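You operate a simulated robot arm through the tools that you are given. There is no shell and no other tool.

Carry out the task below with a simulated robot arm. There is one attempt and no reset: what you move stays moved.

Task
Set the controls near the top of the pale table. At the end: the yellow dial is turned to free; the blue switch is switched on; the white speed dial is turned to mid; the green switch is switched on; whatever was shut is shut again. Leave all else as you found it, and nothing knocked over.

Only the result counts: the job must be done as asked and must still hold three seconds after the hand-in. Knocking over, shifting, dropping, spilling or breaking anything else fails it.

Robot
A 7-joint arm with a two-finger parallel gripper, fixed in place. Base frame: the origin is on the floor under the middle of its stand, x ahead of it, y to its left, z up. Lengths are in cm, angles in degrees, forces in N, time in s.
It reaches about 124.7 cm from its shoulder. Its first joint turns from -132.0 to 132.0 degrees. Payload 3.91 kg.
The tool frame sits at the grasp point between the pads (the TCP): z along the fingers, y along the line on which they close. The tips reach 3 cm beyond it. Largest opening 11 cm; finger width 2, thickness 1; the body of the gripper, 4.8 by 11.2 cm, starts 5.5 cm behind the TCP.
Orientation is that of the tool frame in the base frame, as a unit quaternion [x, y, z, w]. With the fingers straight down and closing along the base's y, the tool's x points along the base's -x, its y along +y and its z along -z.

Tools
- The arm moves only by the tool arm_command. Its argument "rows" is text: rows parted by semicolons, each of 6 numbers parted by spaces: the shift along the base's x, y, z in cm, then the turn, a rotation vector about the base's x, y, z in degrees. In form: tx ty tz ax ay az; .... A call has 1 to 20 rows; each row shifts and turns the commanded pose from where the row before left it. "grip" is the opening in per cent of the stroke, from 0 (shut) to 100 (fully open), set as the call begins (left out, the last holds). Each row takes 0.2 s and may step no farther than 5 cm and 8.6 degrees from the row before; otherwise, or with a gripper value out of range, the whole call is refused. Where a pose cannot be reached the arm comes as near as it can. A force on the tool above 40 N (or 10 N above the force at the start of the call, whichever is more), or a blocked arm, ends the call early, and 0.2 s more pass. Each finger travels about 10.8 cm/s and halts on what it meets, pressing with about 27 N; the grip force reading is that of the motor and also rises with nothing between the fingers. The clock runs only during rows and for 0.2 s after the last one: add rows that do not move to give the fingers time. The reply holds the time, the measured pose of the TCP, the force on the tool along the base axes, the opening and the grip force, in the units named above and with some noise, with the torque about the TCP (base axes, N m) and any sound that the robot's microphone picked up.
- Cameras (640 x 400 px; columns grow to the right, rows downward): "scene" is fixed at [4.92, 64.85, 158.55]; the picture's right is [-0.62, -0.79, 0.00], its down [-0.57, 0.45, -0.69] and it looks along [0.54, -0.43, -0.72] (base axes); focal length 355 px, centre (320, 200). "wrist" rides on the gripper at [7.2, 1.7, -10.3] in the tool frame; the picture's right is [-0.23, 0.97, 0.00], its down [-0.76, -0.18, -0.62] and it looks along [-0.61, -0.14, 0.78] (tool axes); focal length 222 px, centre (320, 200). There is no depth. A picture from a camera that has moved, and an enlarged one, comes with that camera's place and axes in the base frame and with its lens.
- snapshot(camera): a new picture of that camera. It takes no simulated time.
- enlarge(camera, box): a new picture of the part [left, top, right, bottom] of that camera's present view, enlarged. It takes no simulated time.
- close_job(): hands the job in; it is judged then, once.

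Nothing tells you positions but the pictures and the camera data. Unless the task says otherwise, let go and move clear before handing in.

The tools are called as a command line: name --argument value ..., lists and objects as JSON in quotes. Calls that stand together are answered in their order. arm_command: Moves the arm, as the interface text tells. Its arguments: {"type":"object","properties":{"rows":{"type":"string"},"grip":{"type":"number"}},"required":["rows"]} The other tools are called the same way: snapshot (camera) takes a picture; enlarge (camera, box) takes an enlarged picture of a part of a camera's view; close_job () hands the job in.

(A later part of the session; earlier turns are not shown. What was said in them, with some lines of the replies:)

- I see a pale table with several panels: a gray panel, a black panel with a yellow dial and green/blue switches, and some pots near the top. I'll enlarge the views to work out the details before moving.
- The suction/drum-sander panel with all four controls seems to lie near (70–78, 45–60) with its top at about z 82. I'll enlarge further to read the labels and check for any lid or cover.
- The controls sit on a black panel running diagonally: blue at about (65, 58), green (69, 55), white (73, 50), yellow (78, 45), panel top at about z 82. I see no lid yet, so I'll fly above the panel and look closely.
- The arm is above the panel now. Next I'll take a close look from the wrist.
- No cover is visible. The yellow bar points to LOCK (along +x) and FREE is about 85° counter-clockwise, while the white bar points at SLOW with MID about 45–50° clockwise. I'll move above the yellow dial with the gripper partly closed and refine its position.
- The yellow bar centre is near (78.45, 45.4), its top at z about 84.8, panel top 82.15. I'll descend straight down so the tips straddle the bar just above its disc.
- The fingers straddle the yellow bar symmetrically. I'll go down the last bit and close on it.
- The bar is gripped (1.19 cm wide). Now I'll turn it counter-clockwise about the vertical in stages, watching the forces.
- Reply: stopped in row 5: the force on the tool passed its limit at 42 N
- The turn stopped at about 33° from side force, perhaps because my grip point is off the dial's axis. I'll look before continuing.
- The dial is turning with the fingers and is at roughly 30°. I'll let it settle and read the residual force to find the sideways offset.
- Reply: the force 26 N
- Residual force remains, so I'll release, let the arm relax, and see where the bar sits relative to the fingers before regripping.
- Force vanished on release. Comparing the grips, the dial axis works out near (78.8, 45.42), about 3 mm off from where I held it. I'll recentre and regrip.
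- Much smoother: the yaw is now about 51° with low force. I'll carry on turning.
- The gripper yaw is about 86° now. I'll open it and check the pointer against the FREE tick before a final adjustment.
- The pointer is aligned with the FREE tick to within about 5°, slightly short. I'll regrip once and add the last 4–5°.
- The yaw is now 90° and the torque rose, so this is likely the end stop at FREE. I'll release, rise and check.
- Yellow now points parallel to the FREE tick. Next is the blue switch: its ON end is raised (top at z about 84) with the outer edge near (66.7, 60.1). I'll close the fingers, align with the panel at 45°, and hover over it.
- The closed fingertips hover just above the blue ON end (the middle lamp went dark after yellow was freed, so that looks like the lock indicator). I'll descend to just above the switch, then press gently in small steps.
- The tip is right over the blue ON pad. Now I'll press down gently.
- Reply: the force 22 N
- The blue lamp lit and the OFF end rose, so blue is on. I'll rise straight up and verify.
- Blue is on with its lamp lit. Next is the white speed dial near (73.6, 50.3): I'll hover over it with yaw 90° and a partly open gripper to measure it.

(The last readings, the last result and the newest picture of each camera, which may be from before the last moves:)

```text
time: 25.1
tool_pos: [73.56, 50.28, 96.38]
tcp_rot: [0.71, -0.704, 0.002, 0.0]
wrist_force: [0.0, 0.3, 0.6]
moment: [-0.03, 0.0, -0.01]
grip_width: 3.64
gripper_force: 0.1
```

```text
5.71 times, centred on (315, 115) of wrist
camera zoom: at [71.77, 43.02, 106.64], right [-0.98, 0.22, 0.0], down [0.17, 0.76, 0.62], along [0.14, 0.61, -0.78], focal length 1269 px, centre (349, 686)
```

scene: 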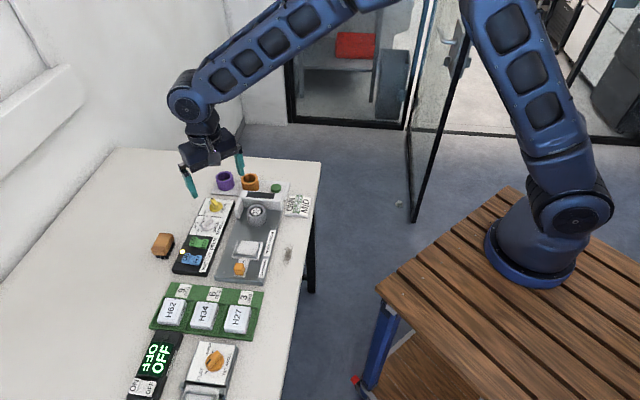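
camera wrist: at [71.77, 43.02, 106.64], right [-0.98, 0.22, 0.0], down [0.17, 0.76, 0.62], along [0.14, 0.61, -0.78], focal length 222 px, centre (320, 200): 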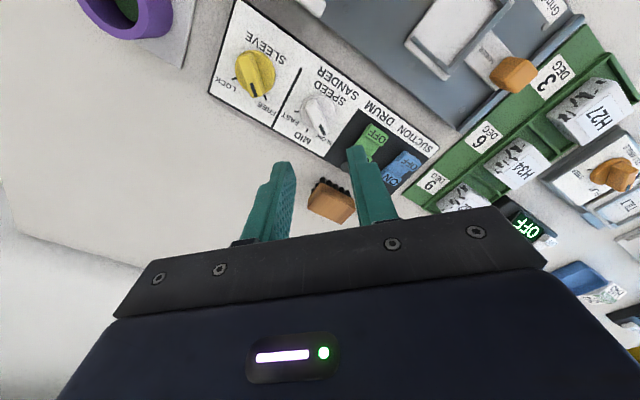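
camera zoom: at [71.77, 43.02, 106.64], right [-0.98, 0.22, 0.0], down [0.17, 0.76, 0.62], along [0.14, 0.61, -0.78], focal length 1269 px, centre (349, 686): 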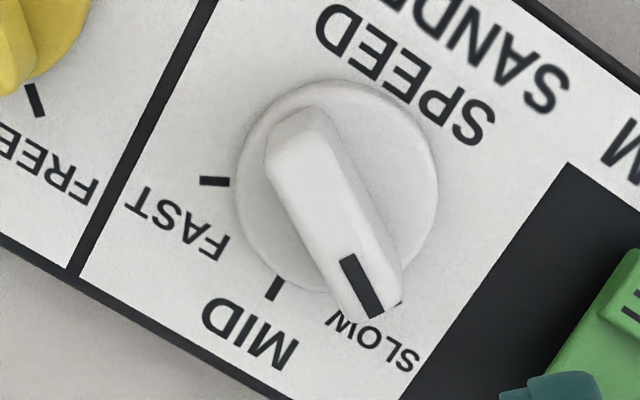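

The yellow pointer checks out at FREE. For white I get an axis near (73.8, 50.43), SLOW at about 105°, MID at 45°, with the pointer on SLOW, so it needs 60° clockwise. I'll align the fingers with the bar and descend.

arm_command --rows "0.17 0.1 0 0 0 6.5; 0.16 0.09 0 0 0 6.5; 0 0 -3 0 0 0; 0 0 -3 0 0 0; 0 0 -2 0 0 0; 0 0 0 0 0 0" --grip 33

enlarge --camera "wrist" --box '[250, 70, 400, 200]'

enlarge --camera "scene" --box '[180, 180, 250, 240]'

```text
time: 26.5
tool_pos: [73.86, 50.4, 88.33]
tcp_rot: [0.784, -0.62, 0.001, -0.001]
wrist_force: [0.2, -0.7, 0.3]
moment: [0.02, -0.01, 0.06]
grip_width: 3.63
gripper_force: 0.1
```

```text
3.08 times, centred on (325, 135) of wrist
camera zoom: at [73.76, 42.84, 98.56], right [-1.0, 0.0, 0.0], down [0.0, 0.78, 0.62], along [0.0, 0.62, -0.78], focal length 684 px, centre (305, 400)
```

zoom: 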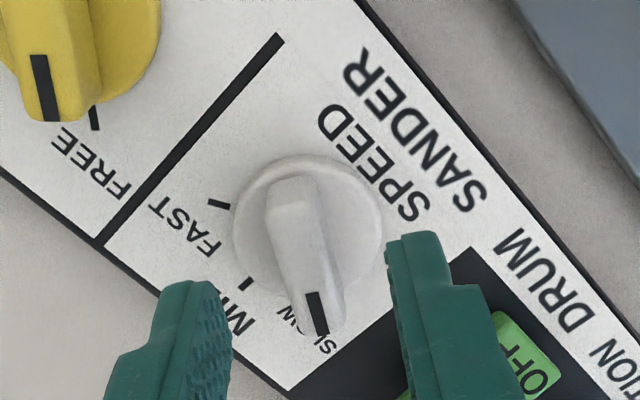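

```text
6.67 times, centred on (215, 210) of scene
camera zoom: at [4.92, 64.85, 158.55], right [-0.62, -0.79, 0.0], down [-0.57, 0.45, -0.69], along [0.54, -0.43, -0.72], focal length 2368 px, centre (1020, 133)
```

zoom: 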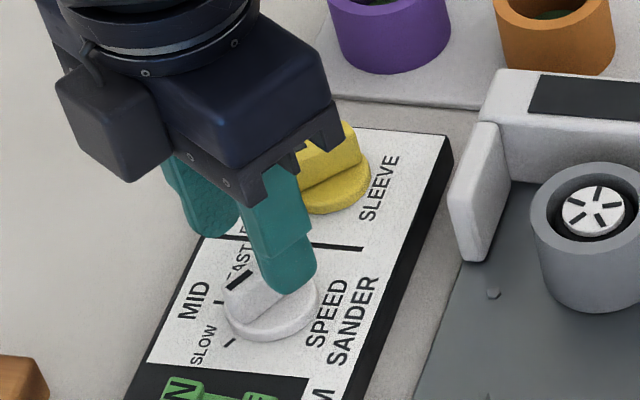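

The bar is centred between the fingers. I'll go down the last 1.6 cm and close.

arm_command --rows "0 0 -1 0 0 0; 0 0 -0.6 0 0 0; 0 0 0 0 0 0" --grip 33

arm_command --rows "0 0 0 0 0 0; 0 0 0 0 0 0; 0 0 0 0 0 0" --grip 0

arm_command --rows "0 0 0 0 0 -5; 0 0 0 0 0 -5; 0 0 0 0 0 -5; 0 0 0 0 0 0" --grip 0

```text
time: 27.3
tool_pos: [73.85, 50.49, 86.68]
tcp_rot: [0.784, -0.621, 0.002, 0.0]
wrist_force: [-0.5, 0.5, -0.5]
moment: [0.03, 0.0, 0.02]
grip_width: 3.63
gripper_force: 0.0
```

```text
time: 28.1
tool_pos: [73.94, 50.44, 86.77]
tcp_rot: [0.784, -0.62, 0.0, -0.001]
wrist_force: [6.2, 1.5, -2.8]
moment: [0.11, -0.08, 0.03]
grip_width: 1.2
gripper_force: 45.4
```

```text
time: 29.1
tool_pos: [73.83, 50.44, 86.82]
tcp_rot: [-0.696, 0.718, -0.001, 0.0]
wrist_force: [-1.9, 4.8, -11.7]
moment: [0.29, 0.01, 0.0]
grip_width: 1.21
gripper_force: 44.8
```

It's turning smoothly (yaw now 88°). I'll continue clockwise.

arm_command --rows "0 0 0 0 0 -5; 0 0 0 0 0 -5; 0 0 0 0 0 -5; 0 0 0 0 0 0" --grip 0

arm_command --rows "0 0 0 0 0 -5; 0 0 0 0 0 -5; 0 0 0 0 0 -5; 0 0 0 0 0 0" --grip 0

```text
time: 30.1
tool_pos: [73.76, 50.45, 86.78]
tcp_rot: [-0.597, 0.802, 0.0, -0.001]
wrist_force: [-16.2, 0.0, -20.4]
moment: [0.05, 0.38, 0.02]
grip_width: 1.19
gripper_force: 44.8
```

```text
time: 31.1
tool_pos: [73.76, 50.43, 86.85]
tcp_rot: [-0.487, 0.874, -0.002, 0.0]
wrist_force: [-23.3, -9.7, -15.5]
moment: [-1.03, 1.13, 0.02]
grip_width: 1.19
gripper_force: 44.7
```

The yaw is 58° with some side load, so I'll relieve it with a tiny shift and complete the turn to MID (45°).

arm_command --rows "-0.15 -0.06 -0.08 0 0 -3; 0 0 0 0 0 -5; 0 0 0 0 0 -5; 0 0 0 0 0 0" --grip 0

enlarge --camera "scene" --box '[180, 180, 250, 240]'

```text
time: 32.1
tool_pos: [73.77, 50.38, 86.75]
tcp_rot: [-0.384, 0.923, -0.002, 0.0]
wrist_force: [-16.6, 5.6, -8.3]
moment: [0.98, -0.29, -0.02]
grip_width: 1.2
gripper_force: 44.8
```

```text
6.67 times, centred on (215, 210) of scene
camera zoom: at [4.92, 64.85, 158.55], right [-0.62, -0.79, 0.0], down [-0.57, 0.45, -0.69], along [0.54, -0.43, -0.72], focal length 2368 px, centre (1020, 133)
```

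zoom: 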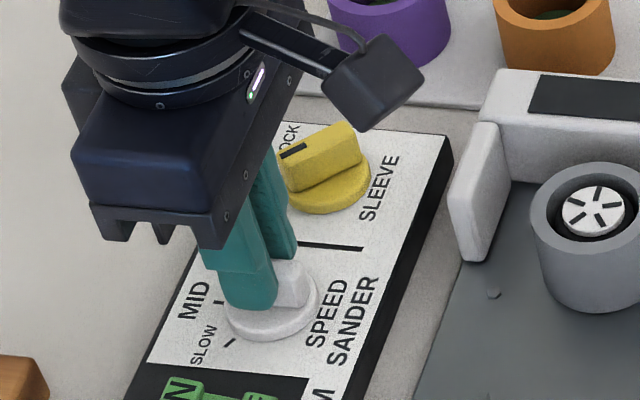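

The gripper yaw is 45°, matching MID. I'll release, rise, and check the pointer.

arm_command --rows "0 0 0 0 0 0; 0 0 0 0 0 0; 0 0 2 0 0 0; 0 0 4 0 0 0; 0 0 4 0 0 0; 0 0 0 0 0 0" --grip 28

enlarge --camera "scene" --box '[190, 200, 230, 234]'

snapshot --camera "wrist"

enlarge --camera "wrist" --box '[270, 70, 350, 150]'

```text
time: 33.5
tool_pos: [73.83, 50.5, 96.86]
tcp_rot: [-0.385, 0.923, -0.001, -0.001]
wrist_force: [0.4, -0.1, 0.0]
moment: [-0.03, 0.01, 0.0]
grip_width: 3.1
gripper_force: 0.0
```

```text
11.76 times, centred on (210, 217) of scene
camera zoom: at [4.92, 64.85, 158.55], right [-0.62, -0.79, 0.0], down [-0.57, 0.45, -0.69], along [0.54, -0.43, -0.72], focal length 4179 px, centre (1614, 0)
```

zoom: 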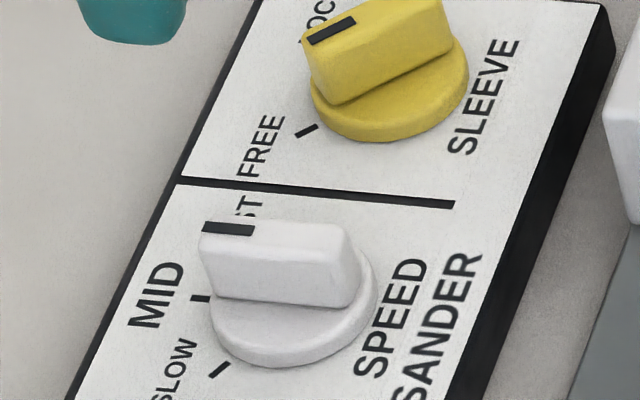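

```text
taken
camera wrist: at [67.34, 46.32, 107.02], right [-0.53, 0.85, 0.0], down [0.66, 0.42, 0.62], along [0.53, 0.33, -0.78], focal length 222 px, centre (320, 200)
```

wrist: 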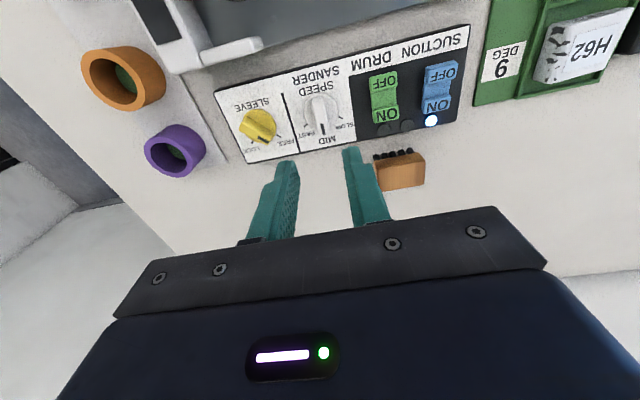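

```text
5.00 times, centred on (310, 110) of wrist
camera zoom: at [67.34, 46.32, 107.02], right [-0.53, 0.85, 0.0], down [0.66, 0.42, 0.62], along [0.53, 0.33, -0.78], focal length 1111 px, centre (370, 650)
```

zoom: 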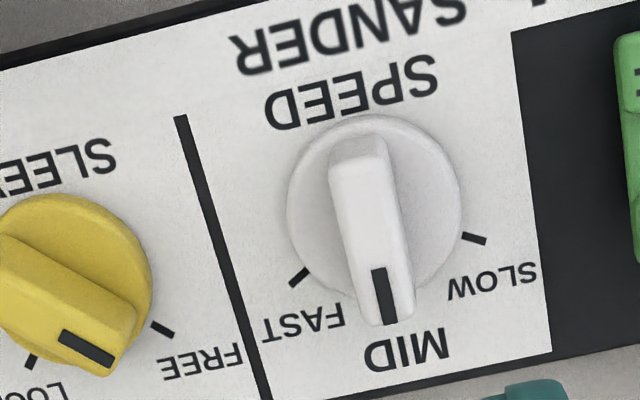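

White points at MID, with yellow still at FREE and blue lit. Last is green: its ON end's outer edge is near (70.3, 56.4). I'll close the fingers and hover over it, then descend close.

arm_command --rows "-1.24 1.96 0 0 0 0; -1.24 1.96 0 0 0 0; -1.24 1.96 0 0 0 0; 0 0 0 0 0 0; 0 0 -3 0 0 0; 0 0 -3 0 0 0; 0 0 -3 0 0 0; 0 0 0 0 0 0" --grip 0

enlarge --camera "wrist" --box '[250, 50, 410, 190]'

enlarge --camera "scene" --box '[150, 190, 250, 280]'

```text
time: 35.3
tool_pos: [70.17, 56.3, 87.71]
tcp_rot: [-0.385, 0.923, -0.001, -0.001]
wrist_force: [1.1, -0.1, -1.1]
moment: [-0.03, 0.03, 0.0]
grip_width: 0.02
gripper_force: 26.8
```

```text
2.86 times, centred on (330, 120) of wrist
camera zoom: at [63.63, 52.24, 97.89], right [-0.53, 0.85, 0.0], down [0.66, 0.42, 0.62], along [0.53, 0.33, -0.78], focal length 635 px, centre (291, 429)
```

zoom: 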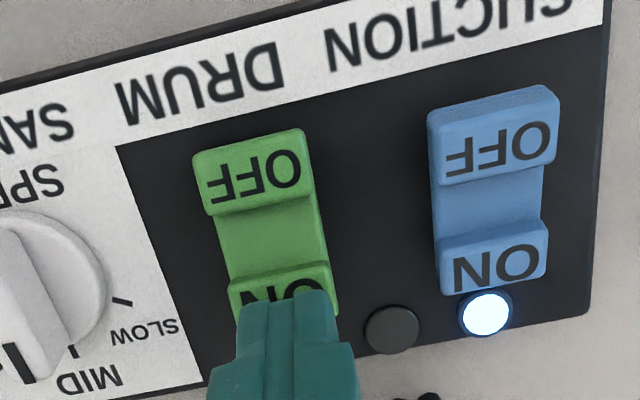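

```text
4.44 times, centred on (200, 235) of scene
camera zoom: at [4.92, 64.85, 158.55], right [-0.62, -0.79, 0.0], down [-0.57, 0.45, -0.69], along [0.54, -0.43, -0.72], focal length 1579 px, centre (853, 44)
```

zoom: 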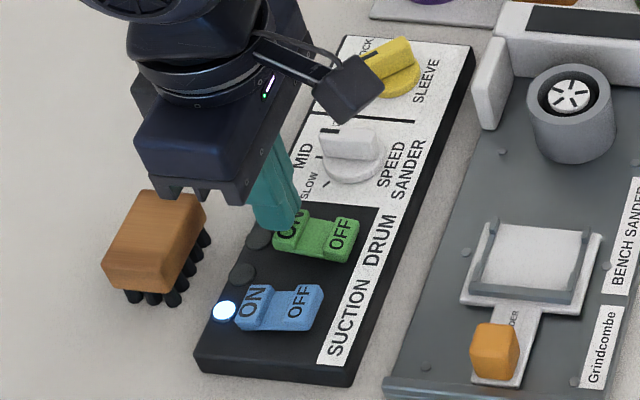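

The tip is over the green ON pad. I'll press gently to the same depth that worked for blue.

arm_command --rows "0 0 -0.4 0 0 0; 0 0 -0.3 0 0 0; 0 0 -0.3 0 0 0; 0 0 -0.25 0 0 0; 0 0 0 0 0 0" --grip 0

enlarge --camera "scene" --box '[150, 190, 250, 280]'

```text
time: 36.5
tool_pos: [70.01, 56.31, 86.6]
tcp_rot: [-0.385, 0.923, -0.001, 0.0]
wrist_force: [6.1, 7.0, 16.5]
moment: [0.19, -0.06, -0.03]
grip_width: 0.0
gripper_force: 27.0
```

```text
4.44 times, centred on (200, 235) of scene
camera zoom: at [4.92, 64.85, 158.55], right [-0.62, -0.79, 0.0], down [-0.57, 0.45, -0.69], along [0.54, -0.43, -0.72], focal length 1579 px, centre (853, 44)
```

zoom: 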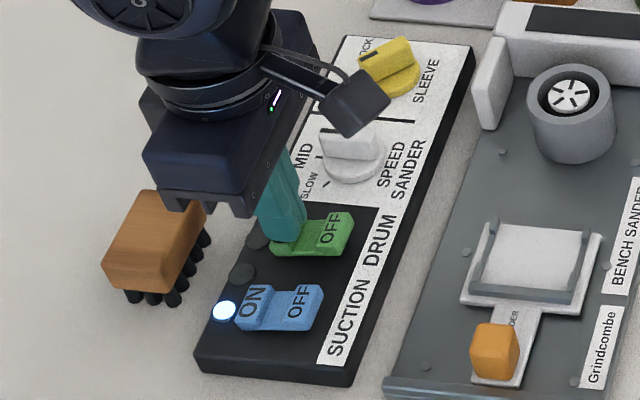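

The green rocker has tipped to ON. I'll rise and verify all the controls and lamps.

arm_command --rows "0 0 1 0 0 0; 0 0 3 0 0 0; 0 0 4 0 0 0; 0 0 4 0 0 0; 0 0 0 0 0 0" --grip 0

enlarge --camera "scene" --box '[150, 190, 250, 280]'

snapshot --camera "wrist"

snapshot --camera "scene"

```text
time: 37.7
tool_pos: [70.06, 56.18, 98.43]
tcp_rot: [-0.385, 0.923, -0.001, 0.0]
wrist_force: [-1.6, 0.2, 0.0]
moment: [-0.01, -0.02, -0.03]
grip_width: 0.01
gripper_force: 27.1
```

```text
4.44 times, centred on (200, 235) of scene
camera zoom: at [4.92, 64.85, 158.55], right [-0.62, -0.79, 0.0], down [-0.57, 0.45, -0.69], along [0.54, -0.43, -0.72], focal length 1579 px, centre (853, 44)
```

zoom: 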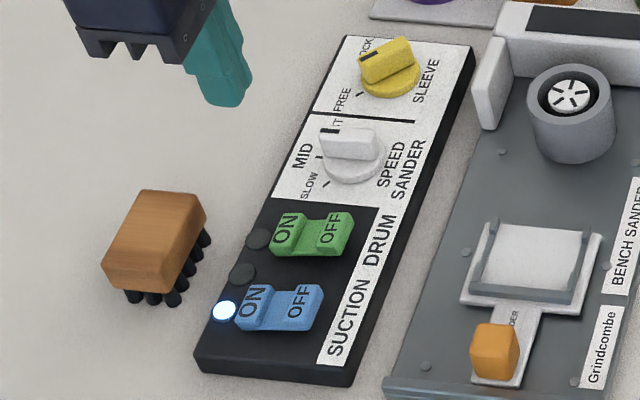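

```text
taken
camera wrist: at [63.61, 52.14, 108.67], right [-0.53, 0.85, 0.0], down [0.66, 0.42, 0.62], along [0.53, 0.33, -0.78], focal length 222 px, centre (320, 200)
```

wrist: 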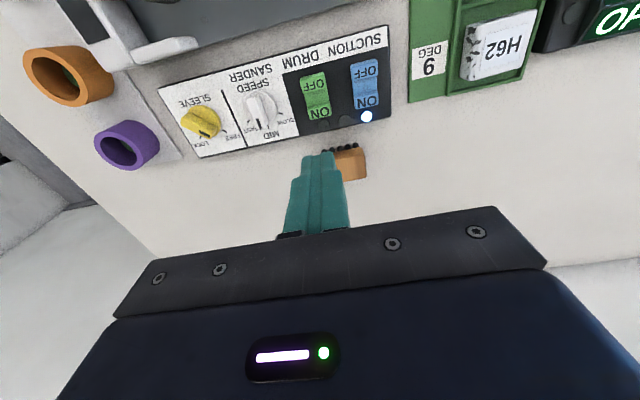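

```text
taken
```

scene: 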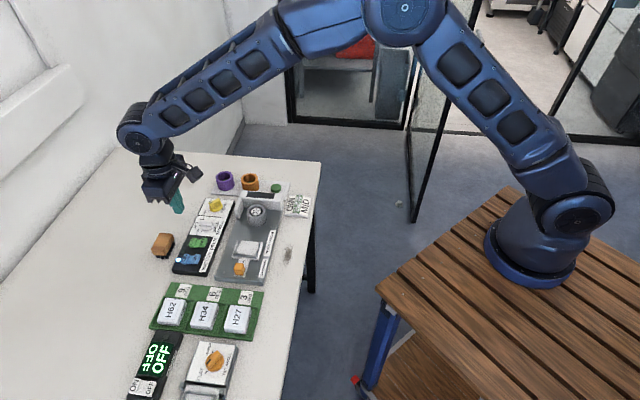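

enlarge --camera "scene" --box '[172, 226, 232, 272]'

enlarge --camera "wrist" --box '[280, 40, 400, 140]'

enlarge --camera "wrist" --box '[150, 70, 300, 170]'

```text
8.70 times, centred on (202, 249) of scene
camera zoom: at [4.92, 64.85, 158.55], right [-0.62, -0.79, 0.0], down [-0.57, 0.45, -0.69], along [0.54, -0.43, -0.72], focal length 3089 px, centre (1346, -226)
```

zoom: 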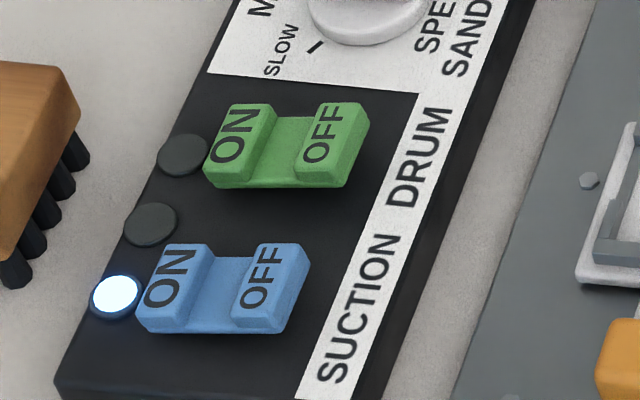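

```text
4.00 times, centred on (340, 90) of wrist
camera zoom: at [63.61, 52.14, 108.67], right [-0.53, 0.85, 0.0], down [0.66, 0.42, 0.62], along [0.53, 0.33, -0.78], focal length 888 px, centre (240, 640)
```

zoom: 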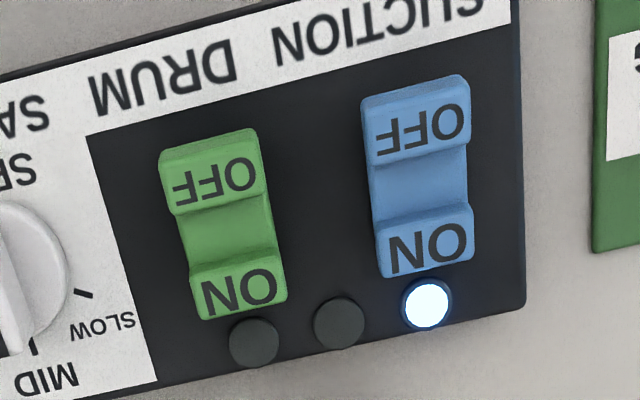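

```text
4.00 times, centred on (225, 120) of wrist
camera zoom: at [63.61, 52.14, 108.67], right [-0.53, 0.85, 0.0], down [0.66, 0.42, 0.62], along [0.53, 0.33, -0.78], focal length 888 px, centre (700, 520)
```

zoom: 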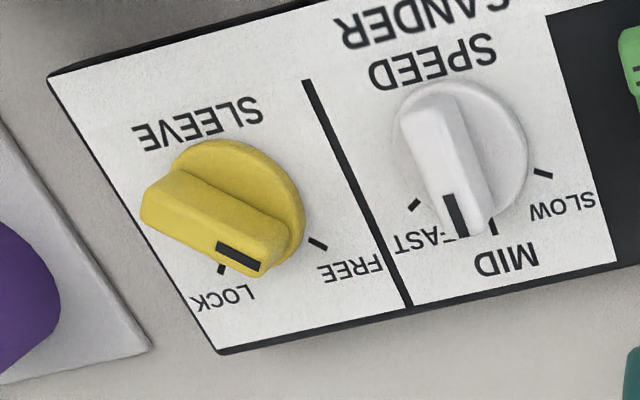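

Green now sits at the same tilt as blue (its drum lamp staying dark fits an interlock while the sleeve is free). Let me double-check both dial pointers in close-up and confirm nothing else moved.

enlarge --camera "wrist" --box '[178, 95, 242, 155]'

enlarge --camera "scene" --box '[140, 150, 320, 290]'

enlarge --camera "scene" --box '[192, 192, 232, 234]'

```text
6.67 times, centred on (210, 125) of wrist
camera zoom: at [63.61, 52.14, 108.67], right [-0.53, 0.85, 0.0], down [0.66, 0.42, 0.62], along [0.53, 0.33, -0.78], focal length 1481 px, centre (1053, 700)
```

zoom: 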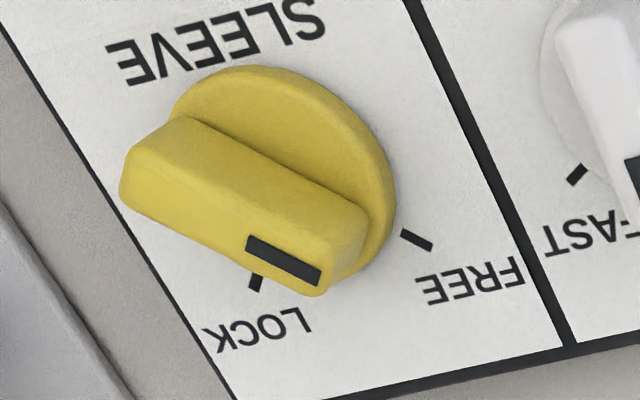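

```text
2.86 times, centred on (230, 220) of scene
camera zoom: at [4.92, 64.85, 158.55], right [-0.62, -0.79, 0.0], down [-0.57, 0.45, -0.69], along [0.54, -0.43, -0.72], focal length 1015 px, centre (577, 143)
```

zoom: 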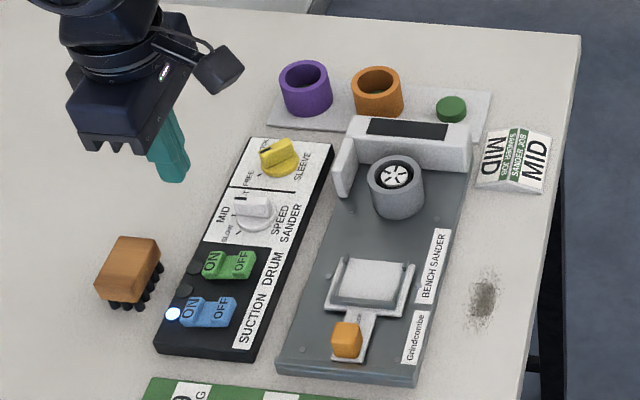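

```text
9.52 times, centred on (212, 213) of scene
camera zoom: at [4.92, 64.85, 158.55], right [-0.62, -0.79, 0.0], down [-0.57, 0.45, -0.69], along [0.54, -0.43, -0.72], focal length 3383 px, centre (1349, 76)
```

zoom: 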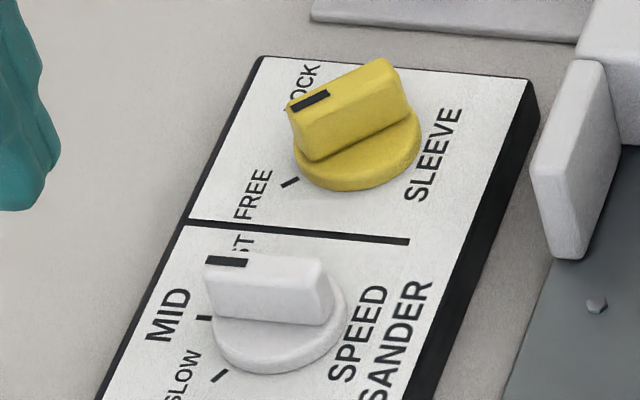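

All four controls read as asked: yellow at FREE, blue on, white at MID, green on. The brush, cups, card and bench sander are where they were, and nothing was opened. I'll back the arm off before handing in.

arm_command --rows "0 0 4 0 0 0; -2 -3 2 0 0 0; -2.5 -3.5 2 0 0 0; -2.5 -3.5 2 0 0 0; -2.5 -3.5 0 0 0 0; -2.5 -3.5 0 0 0 0; 0 0 0 0 0 0; 0 0 0 0 0 0" --grip 0

enlarge --camera "scene" --box '[140, 150, 320, 290]'

```text
time: 39.5
tool_pos: [58.01, 39.14, 108.27]
tcp_rot: [-0.384, 0.923, -0.001, 0.0]
wrist_force: [-0.1, 0.3, -0.5]
moment: [-0.02, -0.01, 0.02]
grip_width: 0.0
gripper_force: 27.3
```

```text
2.86 times, centred on (230, 220) of scene
camera zoom: at [4.92, 64.85, 158.55], right [-0.62, -0.79, 0.0], down [-0.57, 0.45, -0.69], along [0.54, -0.43, -0.72], focal length 1015 px, centre (577, 143)
```

zoom: 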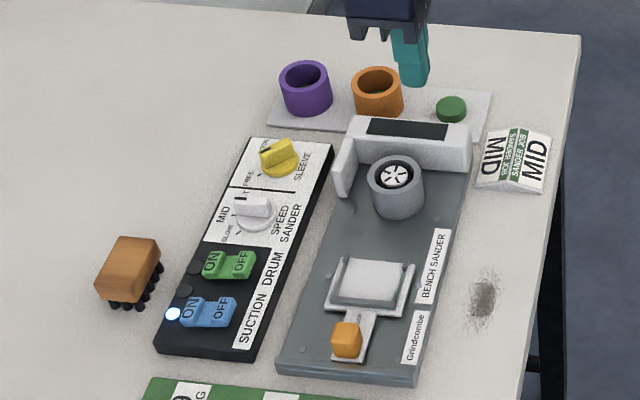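

The arm is clear, all four controls are set, and the rest of the table looks unchanged. I'm handing the job in.

close_job

```text
The job is handed in.
```

I set all four controls as asked and handed the job in; no pass or fail result came back.

- **Yellow dial:** it points at FREE, within a few degrees of the tick. I had to let go and grip it again twice, because my first grip was about 3 mm off its axis.
- **Blue switch:** it is on, and its lamp is lit.
- **White speed dial:** it points at MID. It started at SLOW.
- **Green switch:** it is tipped to ON, at the same tilt as blue, but its lamp stayed dark. My guess is that the drum cannot run while the sleeve is free, but I couldn't confirm that.
- **Shut items:** I saw no lid or cover over these controls and opened nothing, so there was nothing to shut again.

The middle lamp on the panel was lit at the start and was dark when I next looked, after turning the yellow dial. I took it as a sleeve-lock light. In the final picture the brush, cups, card and bench sander are where they started, nothing is knocked over, and the arm is clear of the controls.
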